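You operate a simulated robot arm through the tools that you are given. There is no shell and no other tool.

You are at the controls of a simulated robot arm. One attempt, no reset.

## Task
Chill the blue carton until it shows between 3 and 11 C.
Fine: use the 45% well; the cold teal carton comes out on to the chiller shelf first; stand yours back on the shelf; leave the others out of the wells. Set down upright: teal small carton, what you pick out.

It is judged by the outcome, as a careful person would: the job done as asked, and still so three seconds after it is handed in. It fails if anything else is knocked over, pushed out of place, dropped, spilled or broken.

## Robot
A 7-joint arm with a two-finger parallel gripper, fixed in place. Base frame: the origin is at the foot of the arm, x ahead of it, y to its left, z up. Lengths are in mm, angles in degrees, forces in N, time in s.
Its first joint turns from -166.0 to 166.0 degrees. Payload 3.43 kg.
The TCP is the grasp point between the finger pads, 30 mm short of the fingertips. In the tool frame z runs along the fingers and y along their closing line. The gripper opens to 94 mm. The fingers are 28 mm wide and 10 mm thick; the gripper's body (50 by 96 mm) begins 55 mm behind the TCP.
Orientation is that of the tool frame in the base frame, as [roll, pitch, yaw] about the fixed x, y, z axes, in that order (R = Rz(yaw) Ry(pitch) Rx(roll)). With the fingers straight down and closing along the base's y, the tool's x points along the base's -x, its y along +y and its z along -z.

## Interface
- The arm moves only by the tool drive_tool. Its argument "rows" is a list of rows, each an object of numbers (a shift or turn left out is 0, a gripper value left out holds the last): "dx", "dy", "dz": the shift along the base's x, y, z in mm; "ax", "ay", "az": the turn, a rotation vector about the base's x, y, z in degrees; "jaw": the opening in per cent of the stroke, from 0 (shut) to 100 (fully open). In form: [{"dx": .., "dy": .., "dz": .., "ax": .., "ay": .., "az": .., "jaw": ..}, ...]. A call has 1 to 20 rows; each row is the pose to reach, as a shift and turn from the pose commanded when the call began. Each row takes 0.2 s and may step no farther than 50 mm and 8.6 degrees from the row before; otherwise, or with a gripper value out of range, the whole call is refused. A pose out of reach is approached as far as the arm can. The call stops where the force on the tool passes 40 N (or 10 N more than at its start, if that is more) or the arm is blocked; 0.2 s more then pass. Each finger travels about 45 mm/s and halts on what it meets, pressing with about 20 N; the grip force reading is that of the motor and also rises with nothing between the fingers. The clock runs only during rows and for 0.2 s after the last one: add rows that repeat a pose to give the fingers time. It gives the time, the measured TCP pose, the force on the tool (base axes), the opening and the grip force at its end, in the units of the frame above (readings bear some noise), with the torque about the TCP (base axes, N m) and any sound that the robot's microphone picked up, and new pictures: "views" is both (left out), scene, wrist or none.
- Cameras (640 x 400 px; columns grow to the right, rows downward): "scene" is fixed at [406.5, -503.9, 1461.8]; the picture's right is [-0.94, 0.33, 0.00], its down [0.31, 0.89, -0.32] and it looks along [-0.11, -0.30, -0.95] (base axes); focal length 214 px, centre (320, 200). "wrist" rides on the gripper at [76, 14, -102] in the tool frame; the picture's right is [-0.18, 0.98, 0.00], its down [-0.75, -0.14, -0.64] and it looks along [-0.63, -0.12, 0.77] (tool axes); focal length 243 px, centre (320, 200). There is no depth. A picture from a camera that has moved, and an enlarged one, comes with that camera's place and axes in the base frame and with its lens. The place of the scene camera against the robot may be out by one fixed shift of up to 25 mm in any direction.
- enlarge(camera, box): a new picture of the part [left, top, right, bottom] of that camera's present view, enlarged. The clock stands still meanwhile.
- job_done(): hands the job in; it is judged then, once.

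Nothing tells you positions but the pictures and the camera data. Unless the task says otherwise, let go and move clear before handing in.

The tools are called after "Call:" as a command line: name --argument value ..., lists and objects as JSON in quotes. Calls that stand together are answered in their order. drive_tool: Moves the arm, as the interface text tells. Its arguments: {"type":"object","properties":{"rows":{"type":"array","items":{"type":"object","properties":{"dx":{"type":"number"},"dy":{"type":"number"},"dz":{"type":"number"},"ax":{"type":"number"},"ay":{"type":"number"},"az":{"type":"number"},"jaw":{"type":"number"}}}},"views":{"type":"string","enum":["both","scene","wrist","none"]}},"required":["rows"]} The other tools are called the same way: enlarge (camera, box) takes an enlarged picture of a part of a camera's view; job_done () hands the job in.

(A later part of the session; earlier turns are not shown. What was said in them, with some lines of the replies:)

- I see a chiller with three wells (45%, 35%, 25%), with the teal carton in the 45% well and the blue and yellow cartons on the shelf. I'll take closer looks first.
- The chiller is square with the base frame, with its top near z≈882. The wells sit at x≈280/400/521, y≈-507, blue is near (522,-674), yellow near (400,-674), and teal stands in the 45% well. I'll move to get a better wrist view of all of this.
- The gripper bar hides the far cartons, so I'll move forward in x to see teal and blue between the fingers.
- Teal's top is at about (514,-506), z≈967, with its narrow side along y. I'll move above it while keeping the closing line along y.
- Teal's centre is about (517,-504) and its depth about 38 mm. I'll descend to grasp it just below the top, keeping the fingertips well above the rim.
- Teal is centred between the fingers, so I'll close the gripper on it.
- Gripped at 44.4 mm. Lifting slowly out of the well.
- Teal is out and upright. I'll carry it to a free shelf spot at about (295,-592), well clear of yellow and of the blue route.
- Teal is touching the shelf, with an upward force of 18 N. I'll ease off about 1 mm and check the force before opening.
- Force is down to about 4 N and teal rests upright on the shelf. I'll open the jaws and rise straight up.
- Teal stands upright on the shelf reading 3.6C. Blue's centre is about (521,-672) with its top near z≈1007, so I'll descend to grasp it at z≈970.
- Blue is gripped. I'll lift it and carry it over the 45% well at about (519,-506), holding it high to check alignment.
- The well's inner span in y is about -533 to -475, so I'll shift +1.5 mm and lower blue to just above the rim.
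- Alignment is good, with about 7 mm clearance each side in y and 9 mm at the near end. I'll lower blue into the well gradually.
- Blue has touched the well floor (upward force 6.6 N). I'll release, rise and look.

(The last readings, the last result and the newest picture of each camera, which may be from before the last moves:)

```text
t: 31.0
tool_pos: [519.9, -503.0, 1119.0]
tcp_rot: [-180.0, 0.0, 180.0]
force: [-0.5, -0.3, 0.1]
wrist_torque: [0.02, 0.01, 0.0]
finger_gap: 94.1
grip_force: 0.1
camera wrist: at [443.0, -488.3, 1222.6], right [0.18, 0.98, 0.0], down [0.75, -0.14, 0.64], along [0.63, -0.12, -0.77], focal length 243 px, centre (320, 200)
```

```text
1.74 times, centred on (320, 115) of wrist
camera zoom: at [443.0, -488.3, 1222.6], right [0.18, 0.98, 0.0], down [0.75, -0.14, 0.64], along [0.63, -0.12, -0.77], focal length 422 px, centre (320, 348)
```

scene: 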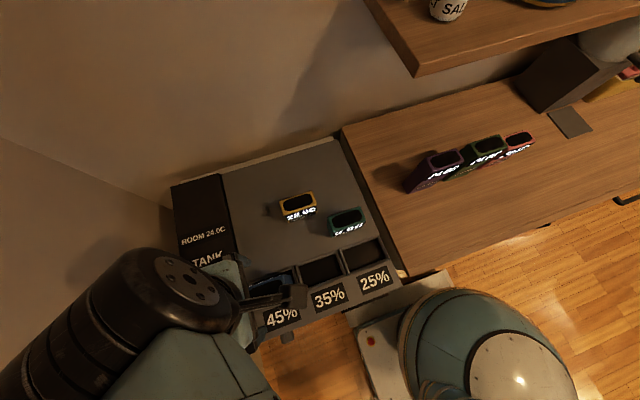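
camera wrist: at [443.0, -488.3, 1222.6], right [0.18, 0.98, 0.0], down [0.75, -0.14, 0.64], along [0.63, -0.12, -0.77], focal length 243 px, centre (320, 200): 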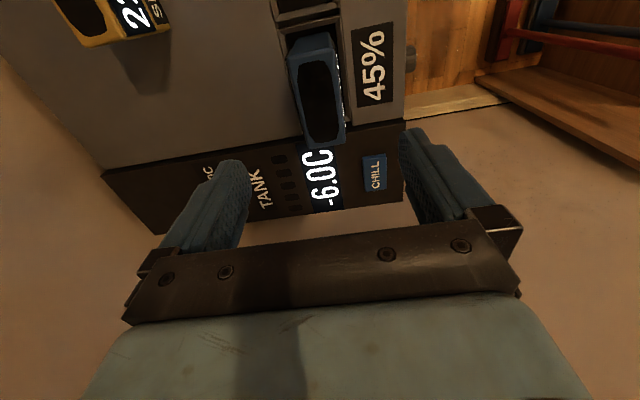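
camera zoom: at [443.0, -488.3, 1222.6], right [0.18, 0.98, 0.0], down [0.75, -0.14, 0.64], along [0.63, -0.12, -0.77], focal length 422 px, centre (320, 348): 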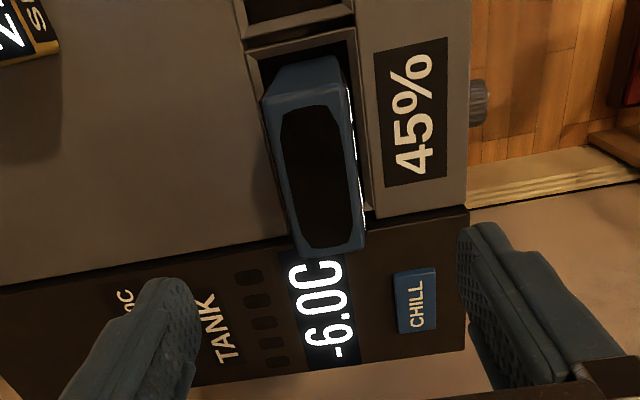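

Blue stands in the well. I'll move the camera to the front (+y) side to read its display and locate the CHILL button.

Call:
drive_tool --rows '[{"dx": -10, "dy": 30}, {"dx": -20, "dy": 70}, {"dx": -30, "dy": 110}, {"dx": -35, "dy": 145}, {"dx": -40, "dy": 165}, {"dx": -40, "dy": 165}]'

Call:
enlarge --camera "wrist" --box '[160, 0, 420, 230]'

Call:
enlarge --camera "scene" --box '[165, 175, 345, 340]'

```text
t: 32.4
tool_pos: [480.2, -336.2, 1121.0]
tcp_rot: [-180.0, 0.0, -180.0]
force: [-0.7, 0.1, -0.4]
wrist_torque: [-0.02, -0.02, 0.05]
finger_gap: 94.0
grip_force: 0.1
camera wrist: at [404.2, -321.5, 1224.0], right [0.18, 0.98, 0.0], down [0.75, -0.14, 0.64], along [0.63, -0.12, -0.77], focal length 243 px, centre (320, 200)
```

scene: 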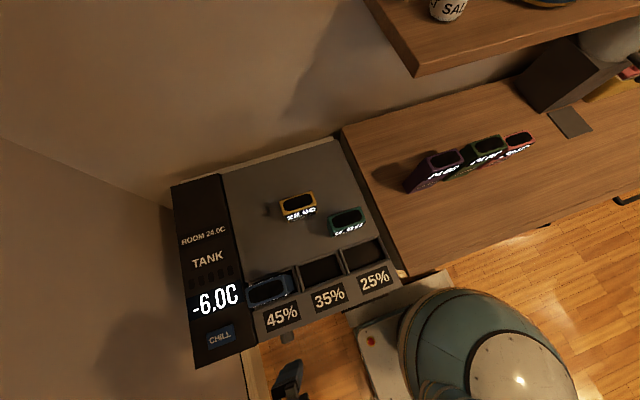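
wrist: 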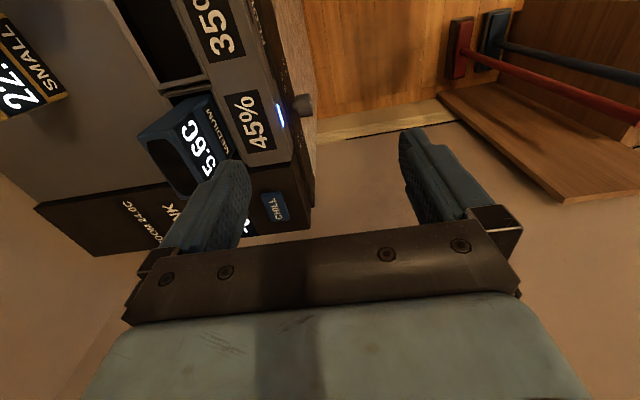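

```text
1.74 times, centred on (290, 115) of wrist
camera zoom: at [404.2, -321.5, 1224.0], right [0.18, 0.98, 0.0], down [0.75, -0.14, 0.64], along [0.63, -0.12, -0.77], focal length 422 px, centre (372, 348)
```

zoom: 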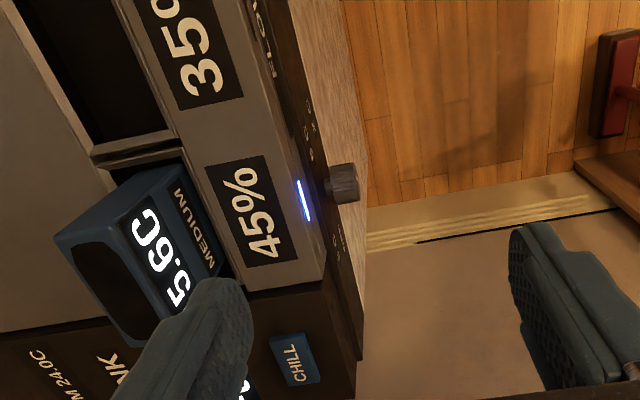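

```text
2.42 times, centred on (255, 258) of scene
camera zoom: at [406.5, -503.9, 1461.8], right [-0.94, 0.33, 0.0], down [0.31, 0.89, -0.32], along [-0.11, -0.3, -0.95], focal length 520 px, centre (478, 61)
```

zoom: 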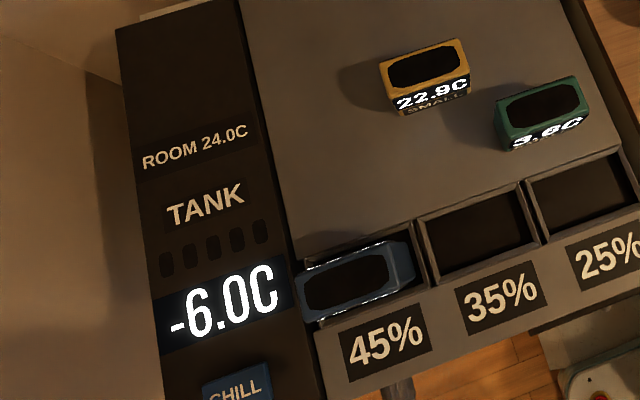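

Blue still reads 15.6C, so the well likely acts only when CHILL is pressed. First I'll look closer at the front panel with its knob and strip.

Call:
enlarge --camera "wrist" --box '[240, 60, 330, 150]'

Call:
enlarge --camera "wrist" --box '[200, 0, 320, 100]'

Call:
enlarge --camera "scene" --box '[185, 310, 315, 375]'

```text
4.44 times, centred on (285, 105) of wrist
camera zoom: at [404.2, -321.5, 1224.0], right [0.18, 0.98, 0.0], down [0.75, -0.14, 0.64], along [0.63, -0.12, -0.77], focal length 1078 px, centre (476, 622)
```

zoom: 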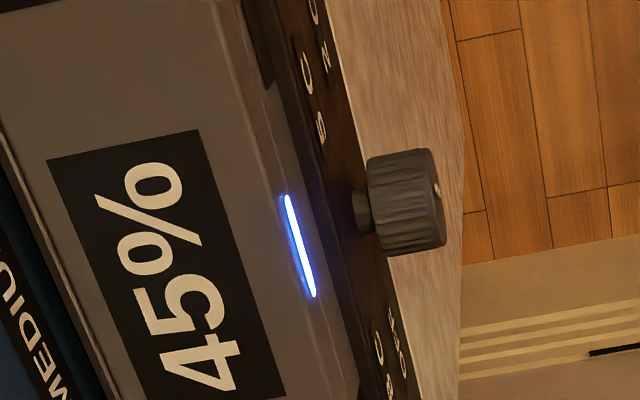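

```text
4.00 times, centred on (260, 50) of wrist
camera zoom: at [404.2, -321.5, 1224.0], right [0.18, 0.98, 0.0], down [0.75, -0.14, 0.64], along [0.63, -0.12, -0.77], focal length 970 px, centre (560, 800)
```

zoom: 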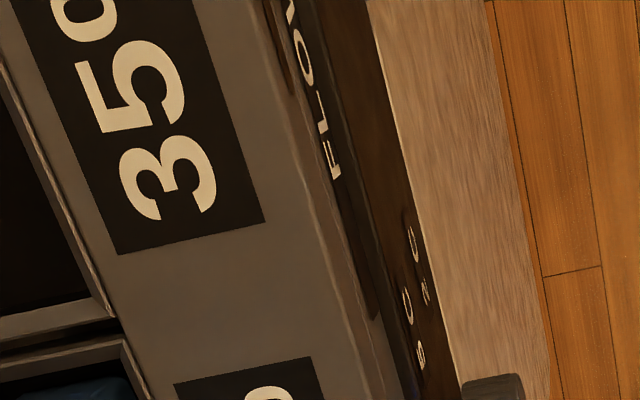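

```text
4.92 times, centred on (250, 342) of scene
camera zoom: at [406.5, -503.9, 1461.8], right [-0.94, 0.33, 0.0], down [0.31, 0.89, -0.32], along [-0.11, -0.3, -0.95], focal length 1056 px, centre (665, -502)
```

zoom: 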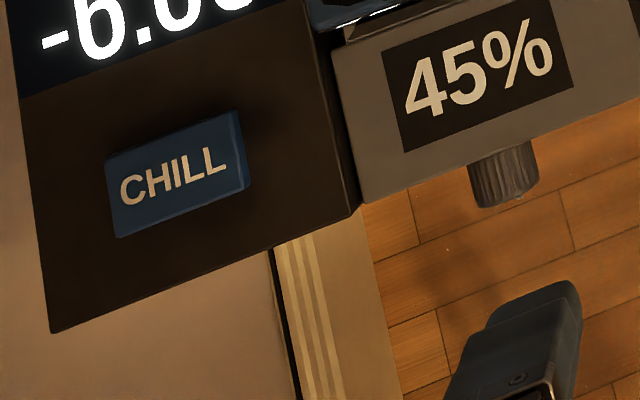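

The front face carries a knob and some labels. I'll turn the wrist camera toward the front of the chiller to read it before pressing anything.

Call:
drive_tool --rows '[{"az": -8, "dy": 4, "dz": -8}, {"az": -16, "dx": -4, "dy": 10, "dz": -18}, {"az": -24, "dx": -8, "dy": 16, "dz": -28}, {"az": -32, "dx": -12, "dy": 22, "dz": -38}, {"az": -40, "dx": -16, "dy": 28, "dz": -50}, {"az": -48, "dx": -20, "dy": 34, "dz": -60}, {"az": -56, "dx": -24, "dy": 38, "dz": -70}, {"az": -64, "dx": -28, "dy": 42, "dz": -80}, {"az": -72, "dx": -30, "dy": 46, "dz": -90}, {"az": -80, "dx": -30, "dy": 46, "dz": -100}, {"az": -80, "dx": -30, "dy": 46, "dz": -100}]'

Call:
enlarge --camera "wrist" --box '[180, 0, 460, 230]'

```text
t: 34.8
tool_pos: [449.6, -291.5, 1018.6]
tcp_rot: [179.9, 0.0, 99.9]
force: [0.3, -0.6, -1.0]
wrist_torque: [0.02, -0.01, 0.03]
finger_gap: 94.1
grip_force: 0.1
camera wrist: at [451.3, -214.3, 1121.8], right [1.0, -0.01, 0.0], down [-0.01, -0.77, 0.64], along [-0.01, -0.64, -0.77], focal length 243 px, centre (320, 200)
```

scene: 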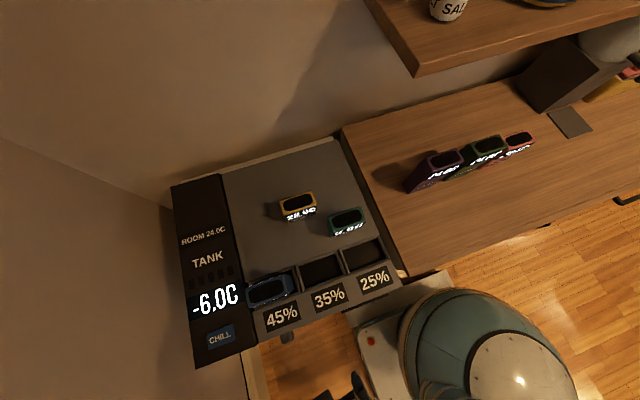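
wrist: 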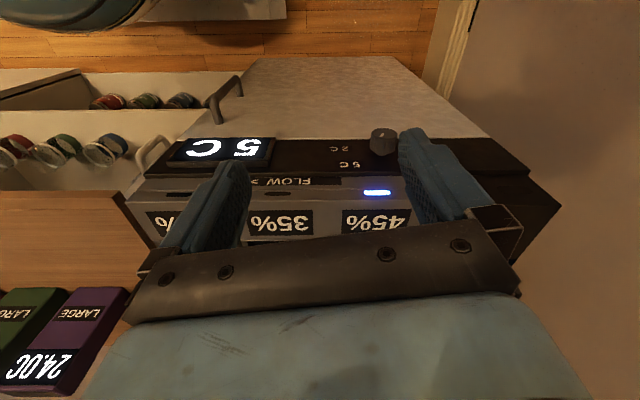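

```text
1.74 times, centred on (320, 115) of wrist
camera zoom: at [451.3, -214.3, 1121.8], right [1.0, -0.01, 0.0], down [-0.01, -0.77, 0.64], along [-0.01, -0.64, -0.77], focal length 422 px, centre (320, 348)
```

zoom: 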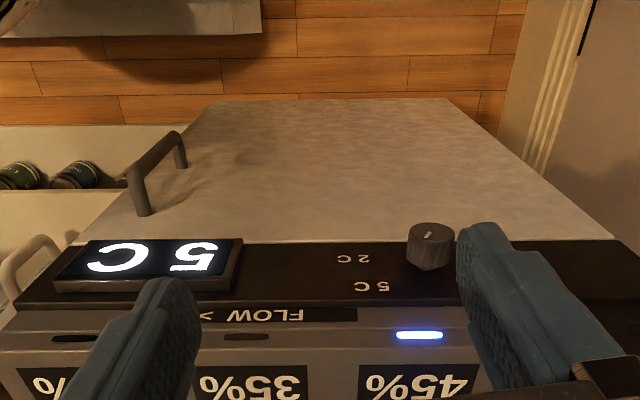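

The front display shows a 5 C knob setting, apparently for the compartment below, and "FLOW >". The 45% strip is lit, so that well is occupied. Next I'll return the wrist orientation, close the jaws, and go above CHILL at about (660,-446).

Call:
drive_tool --rows '[{"az": 8, "dz": 20, "jaw": 60}, {"az": 16, "dz": 45, "jaw": 40}, {"az": 24, "dz": 70, "jaw": 20}, {"az": 32, "dx": 20, "dy": -10, "dz": 85, "jaw": 0}, {"az": 40, "dx": 50, "dy": -30, "dz": 95}, {"az": 48, "dx": 85, "dy": -55, "dz": 95}, {"az": 56, "dx": 120, "dy": -80, "dz": 95}, {"az": 64, "dx": 155, "dy": -105, "dz": 95}, {"az": 72, "dx": 185, "dy": -130, "dz": 95}, {"az": 80, "dx": 205, "dy": -148, "dz": 90}, {"az": 80, "dx": 210, "dy": -154, "dz": 70}, {"az": 80, "dx": 210, "dy": -154, "dz": 40}, {"az": 80, "dx": 210, "dy": -154, "dz": 10}, {"az": 80, "dx": 210, "dy": -154, "dz": -20}, {"az": 80, "dx": 210, "dy": -154, "dz": -35}, {"az": 80, "dx": 210, "dy": -154, "dz": -35}]'

Call:
enlarge --camera "wrist" --box '[200, 0, 480, 230]'

Call:
enlarge --camera "scene" --box '[165, 230, 315, 375]'

```text
t: 38.2
tool_pos: [660.1, -446.3, 983.2]
tcp_rot: [-179.9, 0.1, -179.9]
force: [-0.2, 0.0, -0.2]
wrist_torque: [-0.02, -0.01, 0.0]
finger_gap: 0.0
grip_force: 20.1
camera wrist: at [583.5, -430.9, 1085.9], right [0.18, 0.98, 0.0], down [0.75, -0.14, 0.64], along [0.63, -0.12, -0.77], focal length 243 px, centre (320, 200)
```

scene: 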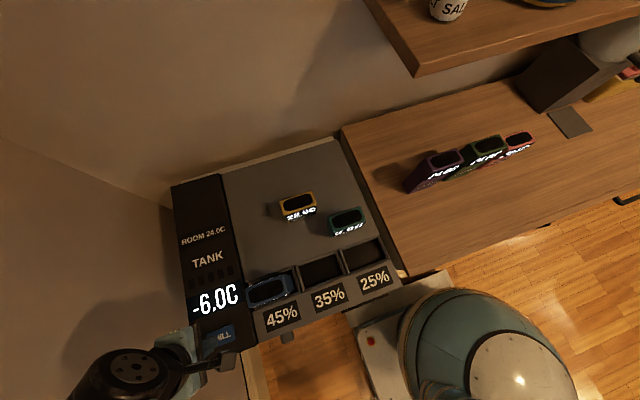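
wrist: 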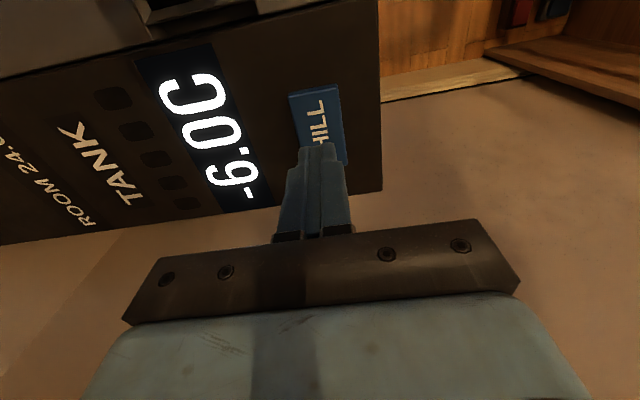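

```text
1.74 times, centred on (340, 115) of wrist
camera zoom: at [583.5, -430.9, 1085.9], right [0.18, 0.98, 0.0], down [0.75, -0.14, 0.64], along [0.63, -0.12, -0.77], focal length 422 px, centre (285, 348)
```

zoom: 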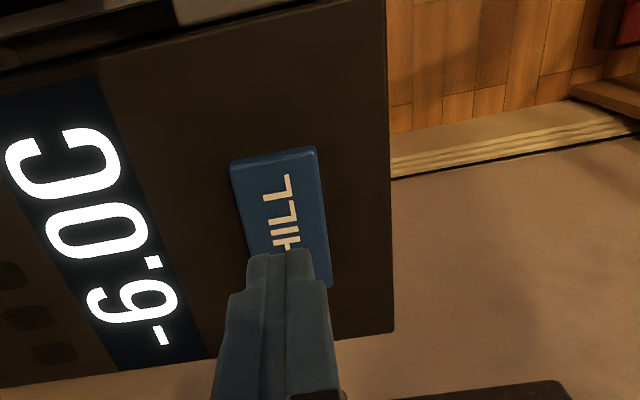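

```text
2.76 times, centred on (240, 302) of scene
camera zoom: at [406.5, -503.9, 1461.8], right [-0.94, 0.33, 0.0], down [0.31, 0.89, -0.32], along [-0.11, -0.3, -0.95], focal length 592 px, centre (541, -83)
```

zoom: 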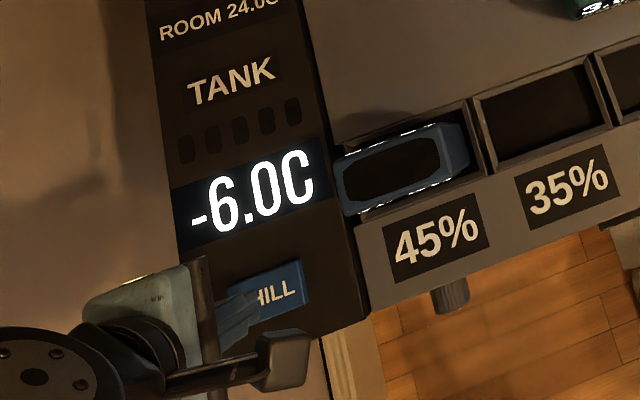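

The fingertips sit over the CHILL button. I'll descend to it and then press with small steps.

Call:
drive_tool --rows '[{"dx": 4, "dz": -12}, {"dx": 4, "dz": -24}, {"dx": 4, "dz": -33}, {"dx": 4, "dz": -37}, {"dx": 4, "dz": -40}, {"dx": 4, "dz": -40}]' --views "wrist"

```text
t: 39.6
tool_pos: [664.3, -447.6, 945.4]
tcp_rot: [-179.9, 0.1, 180.0]
force: [2.2, -1.2, 13.5]
wrist_torque: [-0.02, -0.06, 0.05]
finger_gap: 0.0
grip_force: 20.6
heard: click
camera wrist: at [587.9, -432.1, 1047.3], right [0.18, 0.98, 0.0], down [0.75, -0.14, 0.64], along [0.63, -0.12, -0.77], focal length 243 px, centre (320, 200)
```

wrist: 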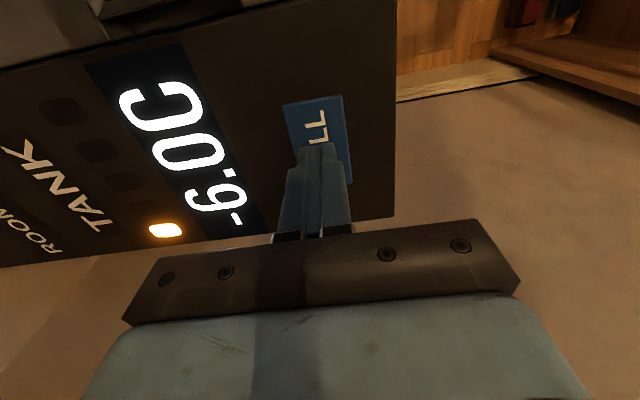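

A click was heard and an indicator lit, so the chill cycle has started. I'll rise off the button and watch.

Call:
drive_tool --rows '[{"dz": 10}, {"dz": 30}, {"dz": 60}, {"dz": 90}, {"dz": 110}, {"dz": 110}]'

Call:
enlarge --camera "scene" --box '[165, 175, 345, 340]'

Call:
enlarge --camera "wrist" --box '[60, 0, 420, 230]'

```text
t: 41.0
tool_pos: [663.3, -446.4, 1055.0]
tcp_rot: [180.0, 0.0, 180.0]
force: [0.2, -1.1, -0.1]
wrist_torque: [0.0, 0.01, -0.01]
finger_gap: 0.0
grip_force: 19.8
camera wrist: at [587.7, -431.6, 1157.8], right [0.18, 0.98, 0.0], down [0.75, -0.14, 0.64], along [0.63, -0.12, -0.77], focal length 243 px, centre (320, 200)
```

scene: 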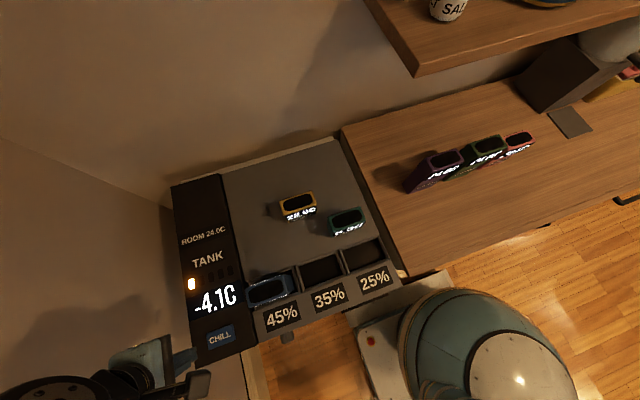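
wrist: 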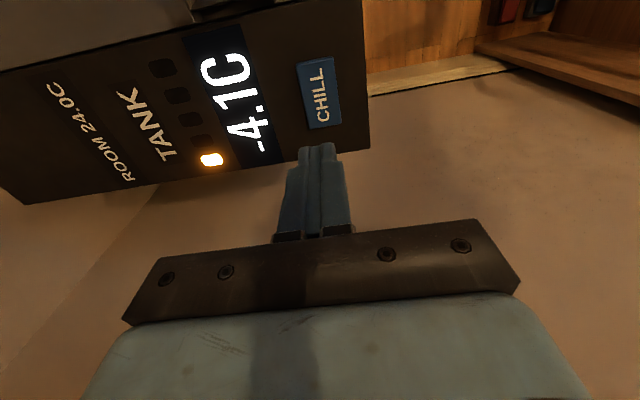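

```text
2.42 times, centred on (255, 258) of scene
camera zoom: at [406.5, -503.9, 1461.8], right [-0.94, 0.33, 0.0], down [0.31, 0.89, -0.32], along [-0.11, -0.3, -0.95], focal length 520 px, centre (478, 61)
```

zoom: 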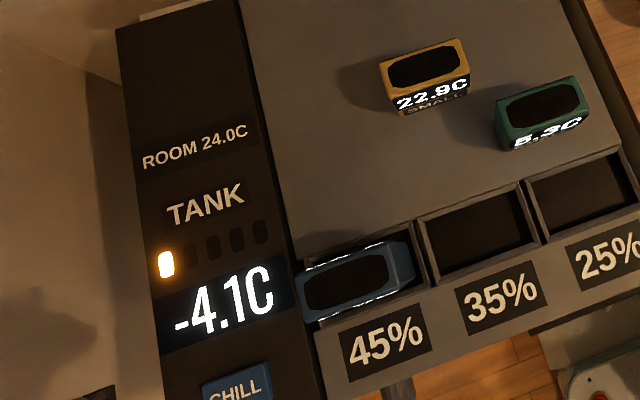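

```text
1.74 times, centred on (240, 115) of wrist
camera zoom: at [587.7, -431.6, 1157.8], right [0.18, 0.98, 0.0], down [0.75, -0.14, 0.64], along [0.63, -0.12, -0.77], focal length 422 px, centre (459, 348)
```

zoom: 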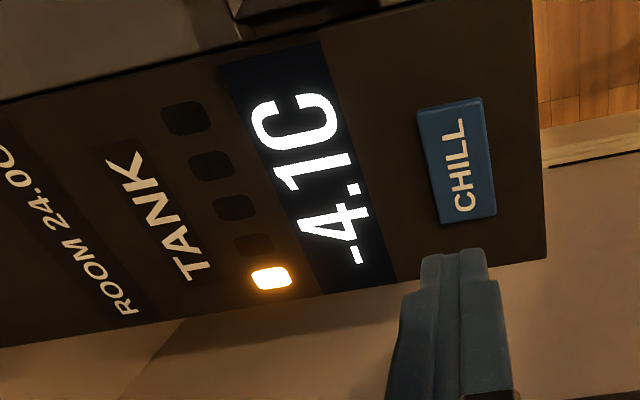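

The press counted as one step: the tank now reads -4.1 and teal drifted to 5.3. I'll go back to the earlier viewpoint to read blue.

Call:
drive_tool --rows '[{"dz": 25}, {"dx": -20, "dy": 15, "dz": 50}, {"dx": -60, "dy": 40, "dz": 65}, {"dx": -100, "dy": 65, "dz": 65}, {"dx": -140, "dy": 90, "dz": 65}, {"dx": -175, "dy": 108, "dz": 65}, {"dx": -195, "dy": 118, "dz": 65}, {"dx": -195, "dy": 118, "dz": 65}]'

Call:
enlarge --camera "wrist" --box '[130, 60, 270, 210]'

Call:
enlarge --camera "scene" --box '[215, 175, 395, 335]'

```text
t: 42.8
tool_pos: [467.0, -328.8, 1118.0]
tcp_rot: [180.0, 0.0, -180.0]
force: [0.5, 0.6, 0.0]
wrist_torque: [0.02, -0.02, 0.01]
finger_gap: 0.1
grip_force: 20.2
camera wrist: at [391.0, -313.0, 1221.7], right [0.18, 0.98, 0.0], down [0.75, -0.14, 0.64], along [0.63, -0.12, -0.77], focal length 243 px, centre (320, 200)
```

scene: 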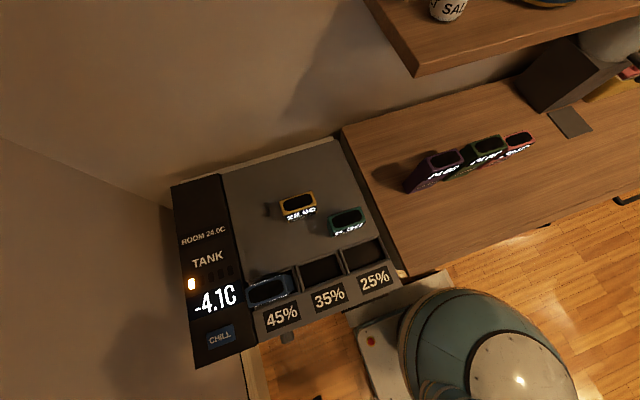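
wrist: 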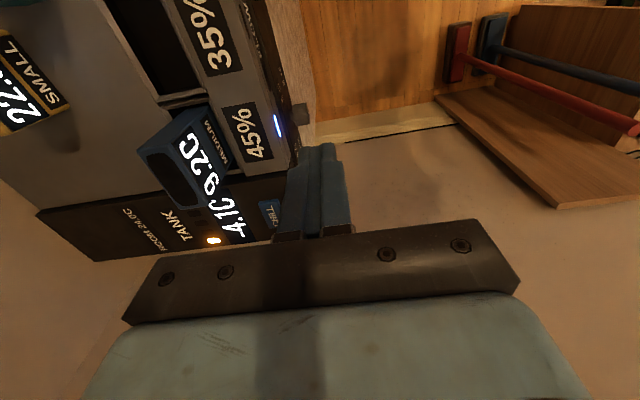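

```text
2.67 times, centred on (200, 135) of wrist
camera zoom: at [391.0, -313.0, 1221.7], right [0.18, 0.98, 0.0], down [0.75, -0.14, 0.64], along [0.63, -0.12, -0.77], focal length 647 px, centre (640, 373)
```

zoom: 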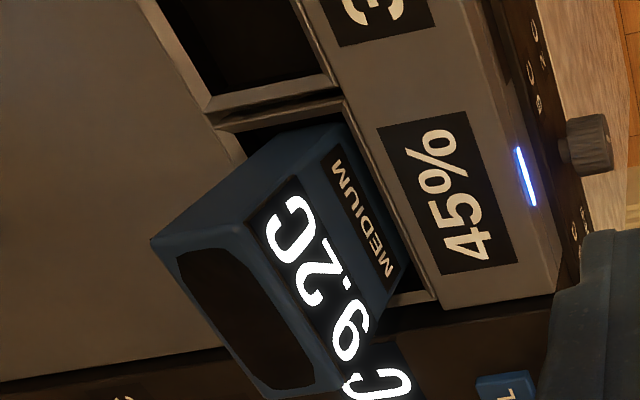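

```text
2.50 times, centred on (305, 255) of scene
camera zoom: at [406.5, -503.9, 1461.8], right [-0.94, 0.33, 0.0], down [0.31, 0.89, -0.32], along [-0.11, -0.3, -0.95], focal length 536 px, centre (358, 62)
```

zoom: 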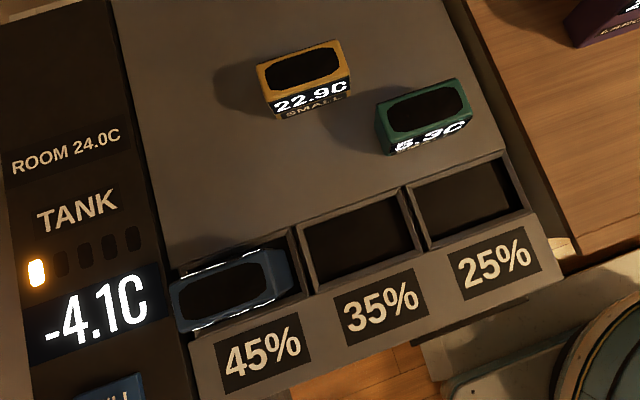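

Blue now reads 9.2C, inside 3–11, so no more presses are needed. I'll go back over blue with open jaws.

Call:
drive_tool --rows '[{"dx": 10, "dy": -30, "jaw": 40}, {"dx": 22, "dy": -70, "jaw": 80}, {"dx": 35, "dy": -112, "jaw": 100}, {"dx": 45, "dy": -148, "jaw": 100}, {"dx": 51, "dy": -168, "jaw": 100}, {"dx": 52.5, "dy": -174, "jaw": 100}, {"dx": 52.5, "dy": -174, "jaw": 100}, {"dx": 52.5, "dy": -174, "jaw": 100}]'

Call:
enlarge --camera "wrist" --box '[180, 0, 460, 230]'

```text
t: 44.6
tool_pos: [521.0, -502.6, 1119.6]
tcp_rot: [179.9, 0.0, -180.0]
force: [0.0, -0.5, -0.1]
wrist_torque: [0.01, 0.0, -0.02]
finger_gap: 94.1
grip_force: 0.1
camera wrist: at [444.8, -487.7, 1222.5], right [0.18, 0.98, 0.0], down [0.75, -0.14, 0.64], along [0.63, -0.12, -0.77], focal length 243 px, centre (320, 200)
```

scene: 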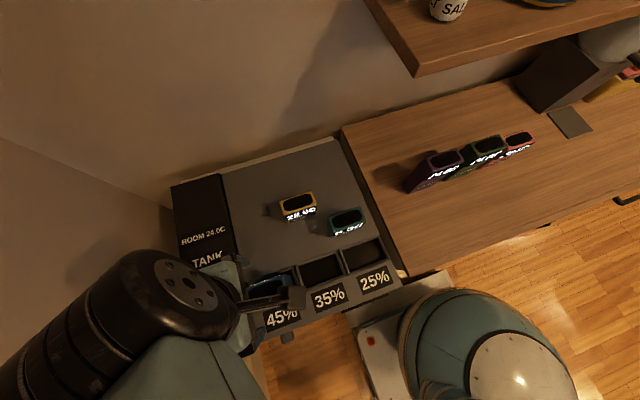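
wrist: 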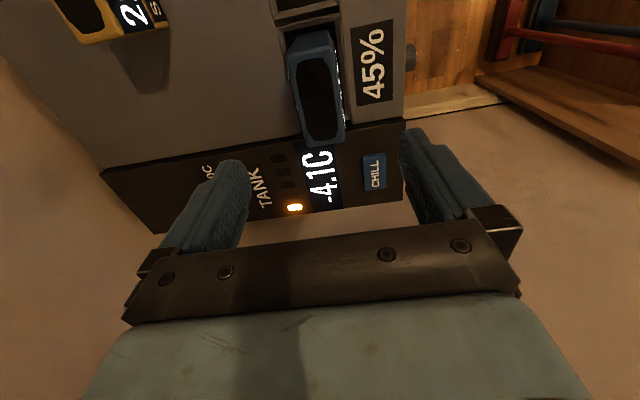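

```text
1.74 times, centred on (320, 115) of wrist
camera zoom: at [444.8, -487.7, 1222.5], right [0.18, 0.98, 0.0], down [0.75, -0.14, 0.64], along [0.63, -0.12, -0.77], focal length 422 px, centre (320, 348)
```

zoom: 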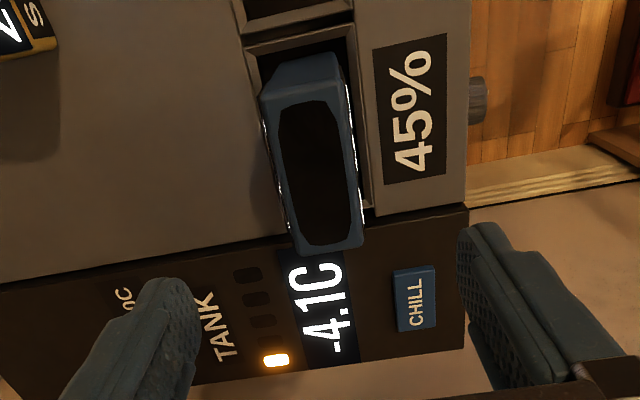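

Same view as when I released it. I'll descend 170 mm, grip, and check.

Call:
drive_tool --rows '[{"dz": -40, "jaw": 100}, {"dz": -80}, {"dz": -115}, {"dz": -145}, {"dz": -162}, {"dz": -170}, {"dz": -170}, {"dz": -170, "jaw": 50}, {"dz": -170, "jaw": 30}, {"dz": -170, "jaw": 20}, {"dz": -170, "jaw": 20}, {"dz": -170, "jaw": 20}, {"dz": -170, "jaw": 20}]' --views "wrist"

```text
t: 47.4
tool_pos: [521.1, -502.9, 951.3]
tcp_rot: [180.0, 0.0, 179.9]
force: [0.5, -2.2, 1.4]
wrist_torque: [-0.02, 0.04, 0.08]
finger_gap: 44.6
grip_force: 20.2
camera wrist: at [444.6, -488.0, 1052.5], right [0.18, 0.98, 0.0], down [0.75, -0.14, 0.64], along [0.63, -0.12, -0.77], focal length 243 px, centre (320, 200)
```

wrist: 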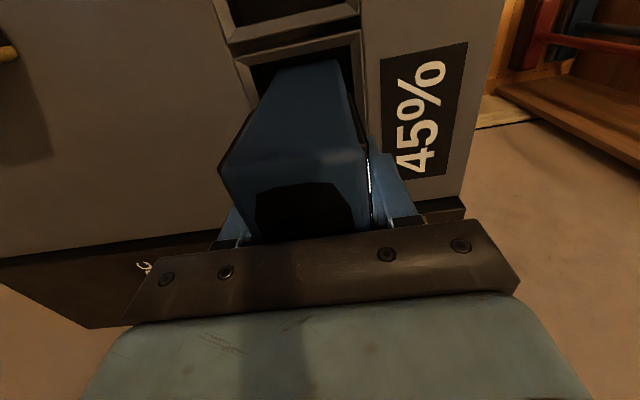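

Call:
drive_tool --rows '[{"dz": 4, "jaw": 20}, {"dz": 10}, {"dz": 20}, {"dz": 35}, {"dz": 60}, {"dz": 90}, {"dz": 115}, {"dz": 122, "dy": -10}, {"dz": 122, "dy": -40}, {"dz": 122, "dy": -80}, {"dz": 122, "dy": -120}, {"dz": 122, "dy": -150}, {"dz": 122, "dy": -165}, {"dz": 122, "dy": -168}, {"dz": 100, "dy": -168}, {"dz": 70, "dy": -168}, {"dz": 50, "dy": -168}, {"dz": 38, "dy": -168}, {"dz": 32, "dy": -168}, {"dz": 32, "dy": -168}]'

```text
t: 51.6
tool_pos: [519.4, -670.9, 980.8]
tcp_rot: [-180.0, 0.1, -180.0]
force: [0.3, -1.1, -3.9]
wrist_torque: [-0.01, -0.02, -0.01]
finger_gap: 44.5
grip_force: 20.8
camera wrist: at [445.0, -655.6, 1084.1], right [0.18, 0.98, 0.0], down [0.75, -0.14, 0.64], along [0.63, -0.12, -0.77], focal length 243 px, centre (320, 200)
```

scene: 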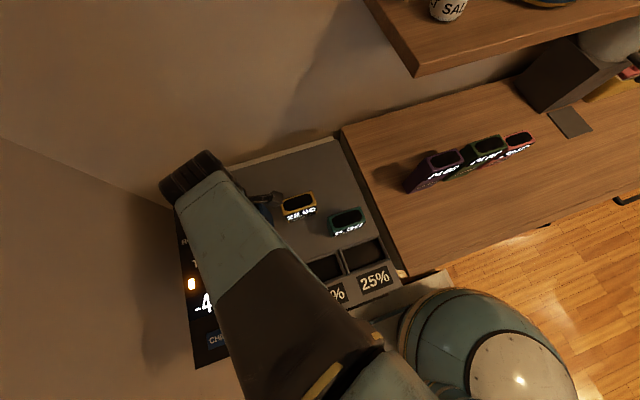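
wrist: 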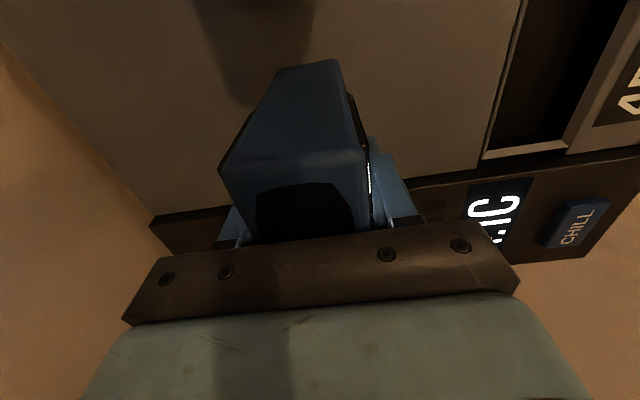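

Blue is above its old spot on the shelf with about 8 mm to go. I'll lower slowly.

Call:
drive_tool --rows '[{"dz": -2}, {"dz": -4}, {"dz": -5.5}, {"dz": -7}, {"dz": -7}]' --views "none"

```text
t: 52.8
tool_pos: [521.9, -671.3, 973.9]
tcp_rot: [-179.9, 0.0, 180.0]
force: [1.2, 0.4, -3.9]
wrist_torque: [-0.01, -0.02, 0.03]
finger_gap: 44.4
grip_force: 20.3
```

Call:
drive_tool --rows '[{"dz": -1}, {"dz": -2}, {"dz": -3}, {"dz": -3}]' --views "none"

```text
t: 53.8
tool_pos: [521.5, -670.7, 971.0]
tcp_rot: [179.9, 0.1, 179.9]
force: [-0.5, 0.0, -3.9]
wrist_torque: [-0.04, 0.0, 0.0]
finger_gap: 44.4
grip_force: 20.0
```

Call:
drive_tool --rows '[{"dz": -0.8}, {"dz": -1.5}, {"dz": -1.5}]' --views "none"

```text
t: 54.6
tool_pos: [522.1, -670.4, 970.6]
tcp_rot: [-179.8, 0.0, -180.0]
force: [0.4, 0.1, 5.7]
wrist_torque: [0.18, 0.41, -0.04]
finger_gap: 44.4
grip_force: 20.4
```

Contact with the shelf (force flipped to +5.7 N). Releasing and rising clear.

Call:
drive_tool --rows '[{"jaw": 50}, {"jaw": 70}, {"jaw": 100}, {"jaw": 100}, {"jaw": 100}, {"jaw": 100}]' --views "wrist"

Call:
drive_tool --rows '[{"dz": 15}, {"dz": 40}, {"dz": 80}, {"dz": 125}, {"dz": 165}, {"dz": 175, "dy": 30}, {"dz": 175, "dx": -10, "dy": 75}, {"dz": 175, "dx": -20, "dy": 120}, {"dz": 175, "dx": -30, "dy": 165}, {"dz": 175, "dx": -40, "dy": 210}, {"dz": 175, "dx": -45, "dy": 255}, {"dz": 175, "dx": -50, "dy": 300}, {"dz": 175, "dx": -50, "dy": 330}, {"dz": 175, "dx": -50, "dy": 330}]'

Call:
enlarge --camera "scene" --box '[165, 165, 385, 355]'

Call:
enlarge --camera "scene" --box '[215, 180, 375, 250]'

```text
t: 56.0
tool_pos: [521.6, -670.4, 969.8]
tcp_rot: [-179.9, 0.0, 180.0]
force: [-1.0, 1.0, -0.2]
wrist_torque: [0.01, 0.04, -0.01]
finger_gap: 94.0
grip_force: 0.2
camera wrist: at [445.5, -655.3, 1072.7], right [0.18, 0.98, 0.0], down [0.75, -0.14, 0.64], along [0.63, -0.12, -0.77], focal length 243 px, centre (320, 200)
```

wrist: 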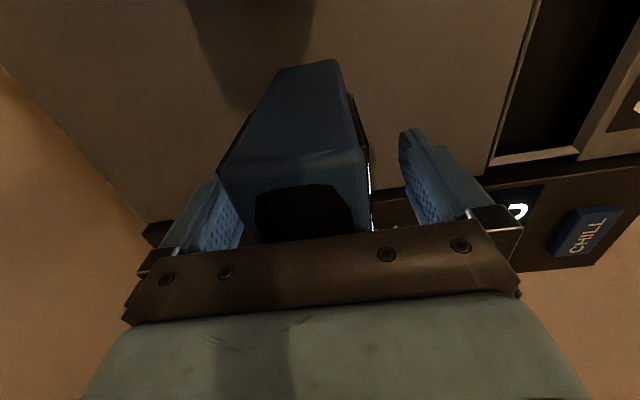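

```text
t: 59.0
tool_pos: [471.2, -340.1, 1145.7]
tcp_rot: [-180.0, -0.1, 180.0]
force: [-0.6, 0.2, 0.7]
wrist_torque: [0.02, 0.02, -0.02]
finger_gap: 94.0
grip_force: 0.0
camera wrist: at [395.3, -325.6, 1248.2], right [0.18, 0.98, 0.0], down [0.75, -0.14, 0.64], along [0.63, -0.12, -0.77], focal length 243 px, centre (320, 200)
```

scene: 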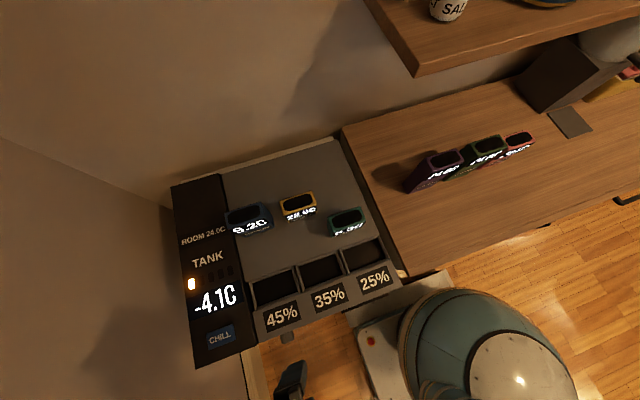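
wrist: 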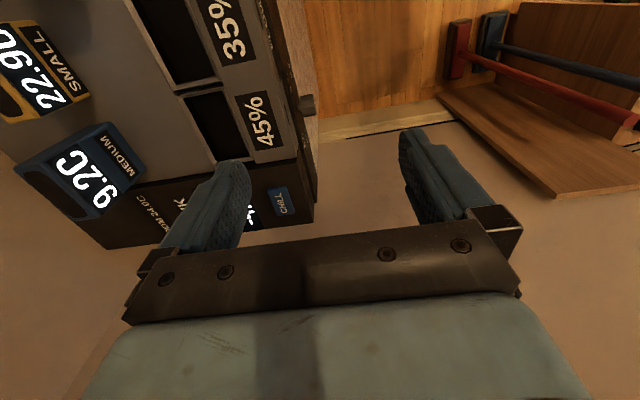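

```text
2.11 times, centred on (275, 260) of scene
camera zoom: at [406.5, -503.9, 1461.8], right [-0.94, 0.33, 0.0], down [0.31, 0.89, -0.32], along [-0.11, -0.3, -0.95], focal length 452 px, centre (415, 74)
```

zoom: 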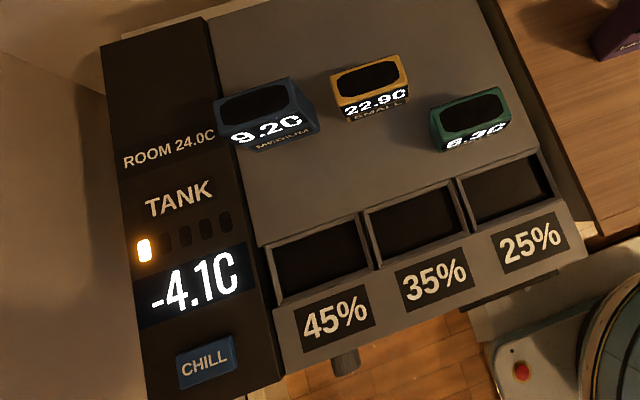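

```text
4.00 times, centred on (295, 215) of scene
camera zoom: at [406.5, -503.9, 1461.8], right [-0.94, 0.33, 0.0], down [0.31, 0.89, -0.32], along [-0.11, -0.3, -0.95], focal length 858 px, centre (420, 140)
```

zoom: 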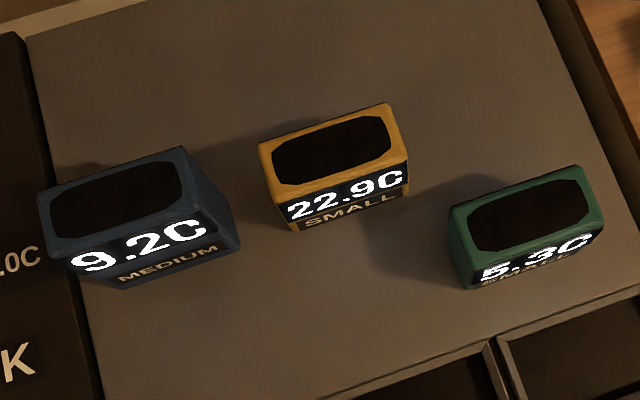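

Blue stands upright on the shelf at 9.2C. Teal stands upright on the shelf, yellow hasn't moved, all the wells are empty, and the arm is clear, so I'm handing in.

Call:
job_done

```text
The job is handed in.
```

The blue carton now reads 9.2 C, inside your 3–11 C range, and stands upright back on the chiller shelf.

- **Chilling:** I put it in the 45% well and pressed CHILL once, which took it from 15.6 C to 9.2 C. The reading was still 9.2 C when I handed in.
- **Teal carton:** I moved it out of the 45% well first and stood it upright on the shelf. It has warmed from 3.6 C to 5.3 C since coming out.
- **Other cartons and wells:** The yellow carton was not touched, and all three wells are empty.

Nothing was knocked over or dropped. The arm had let go and moved clear before I handed in.
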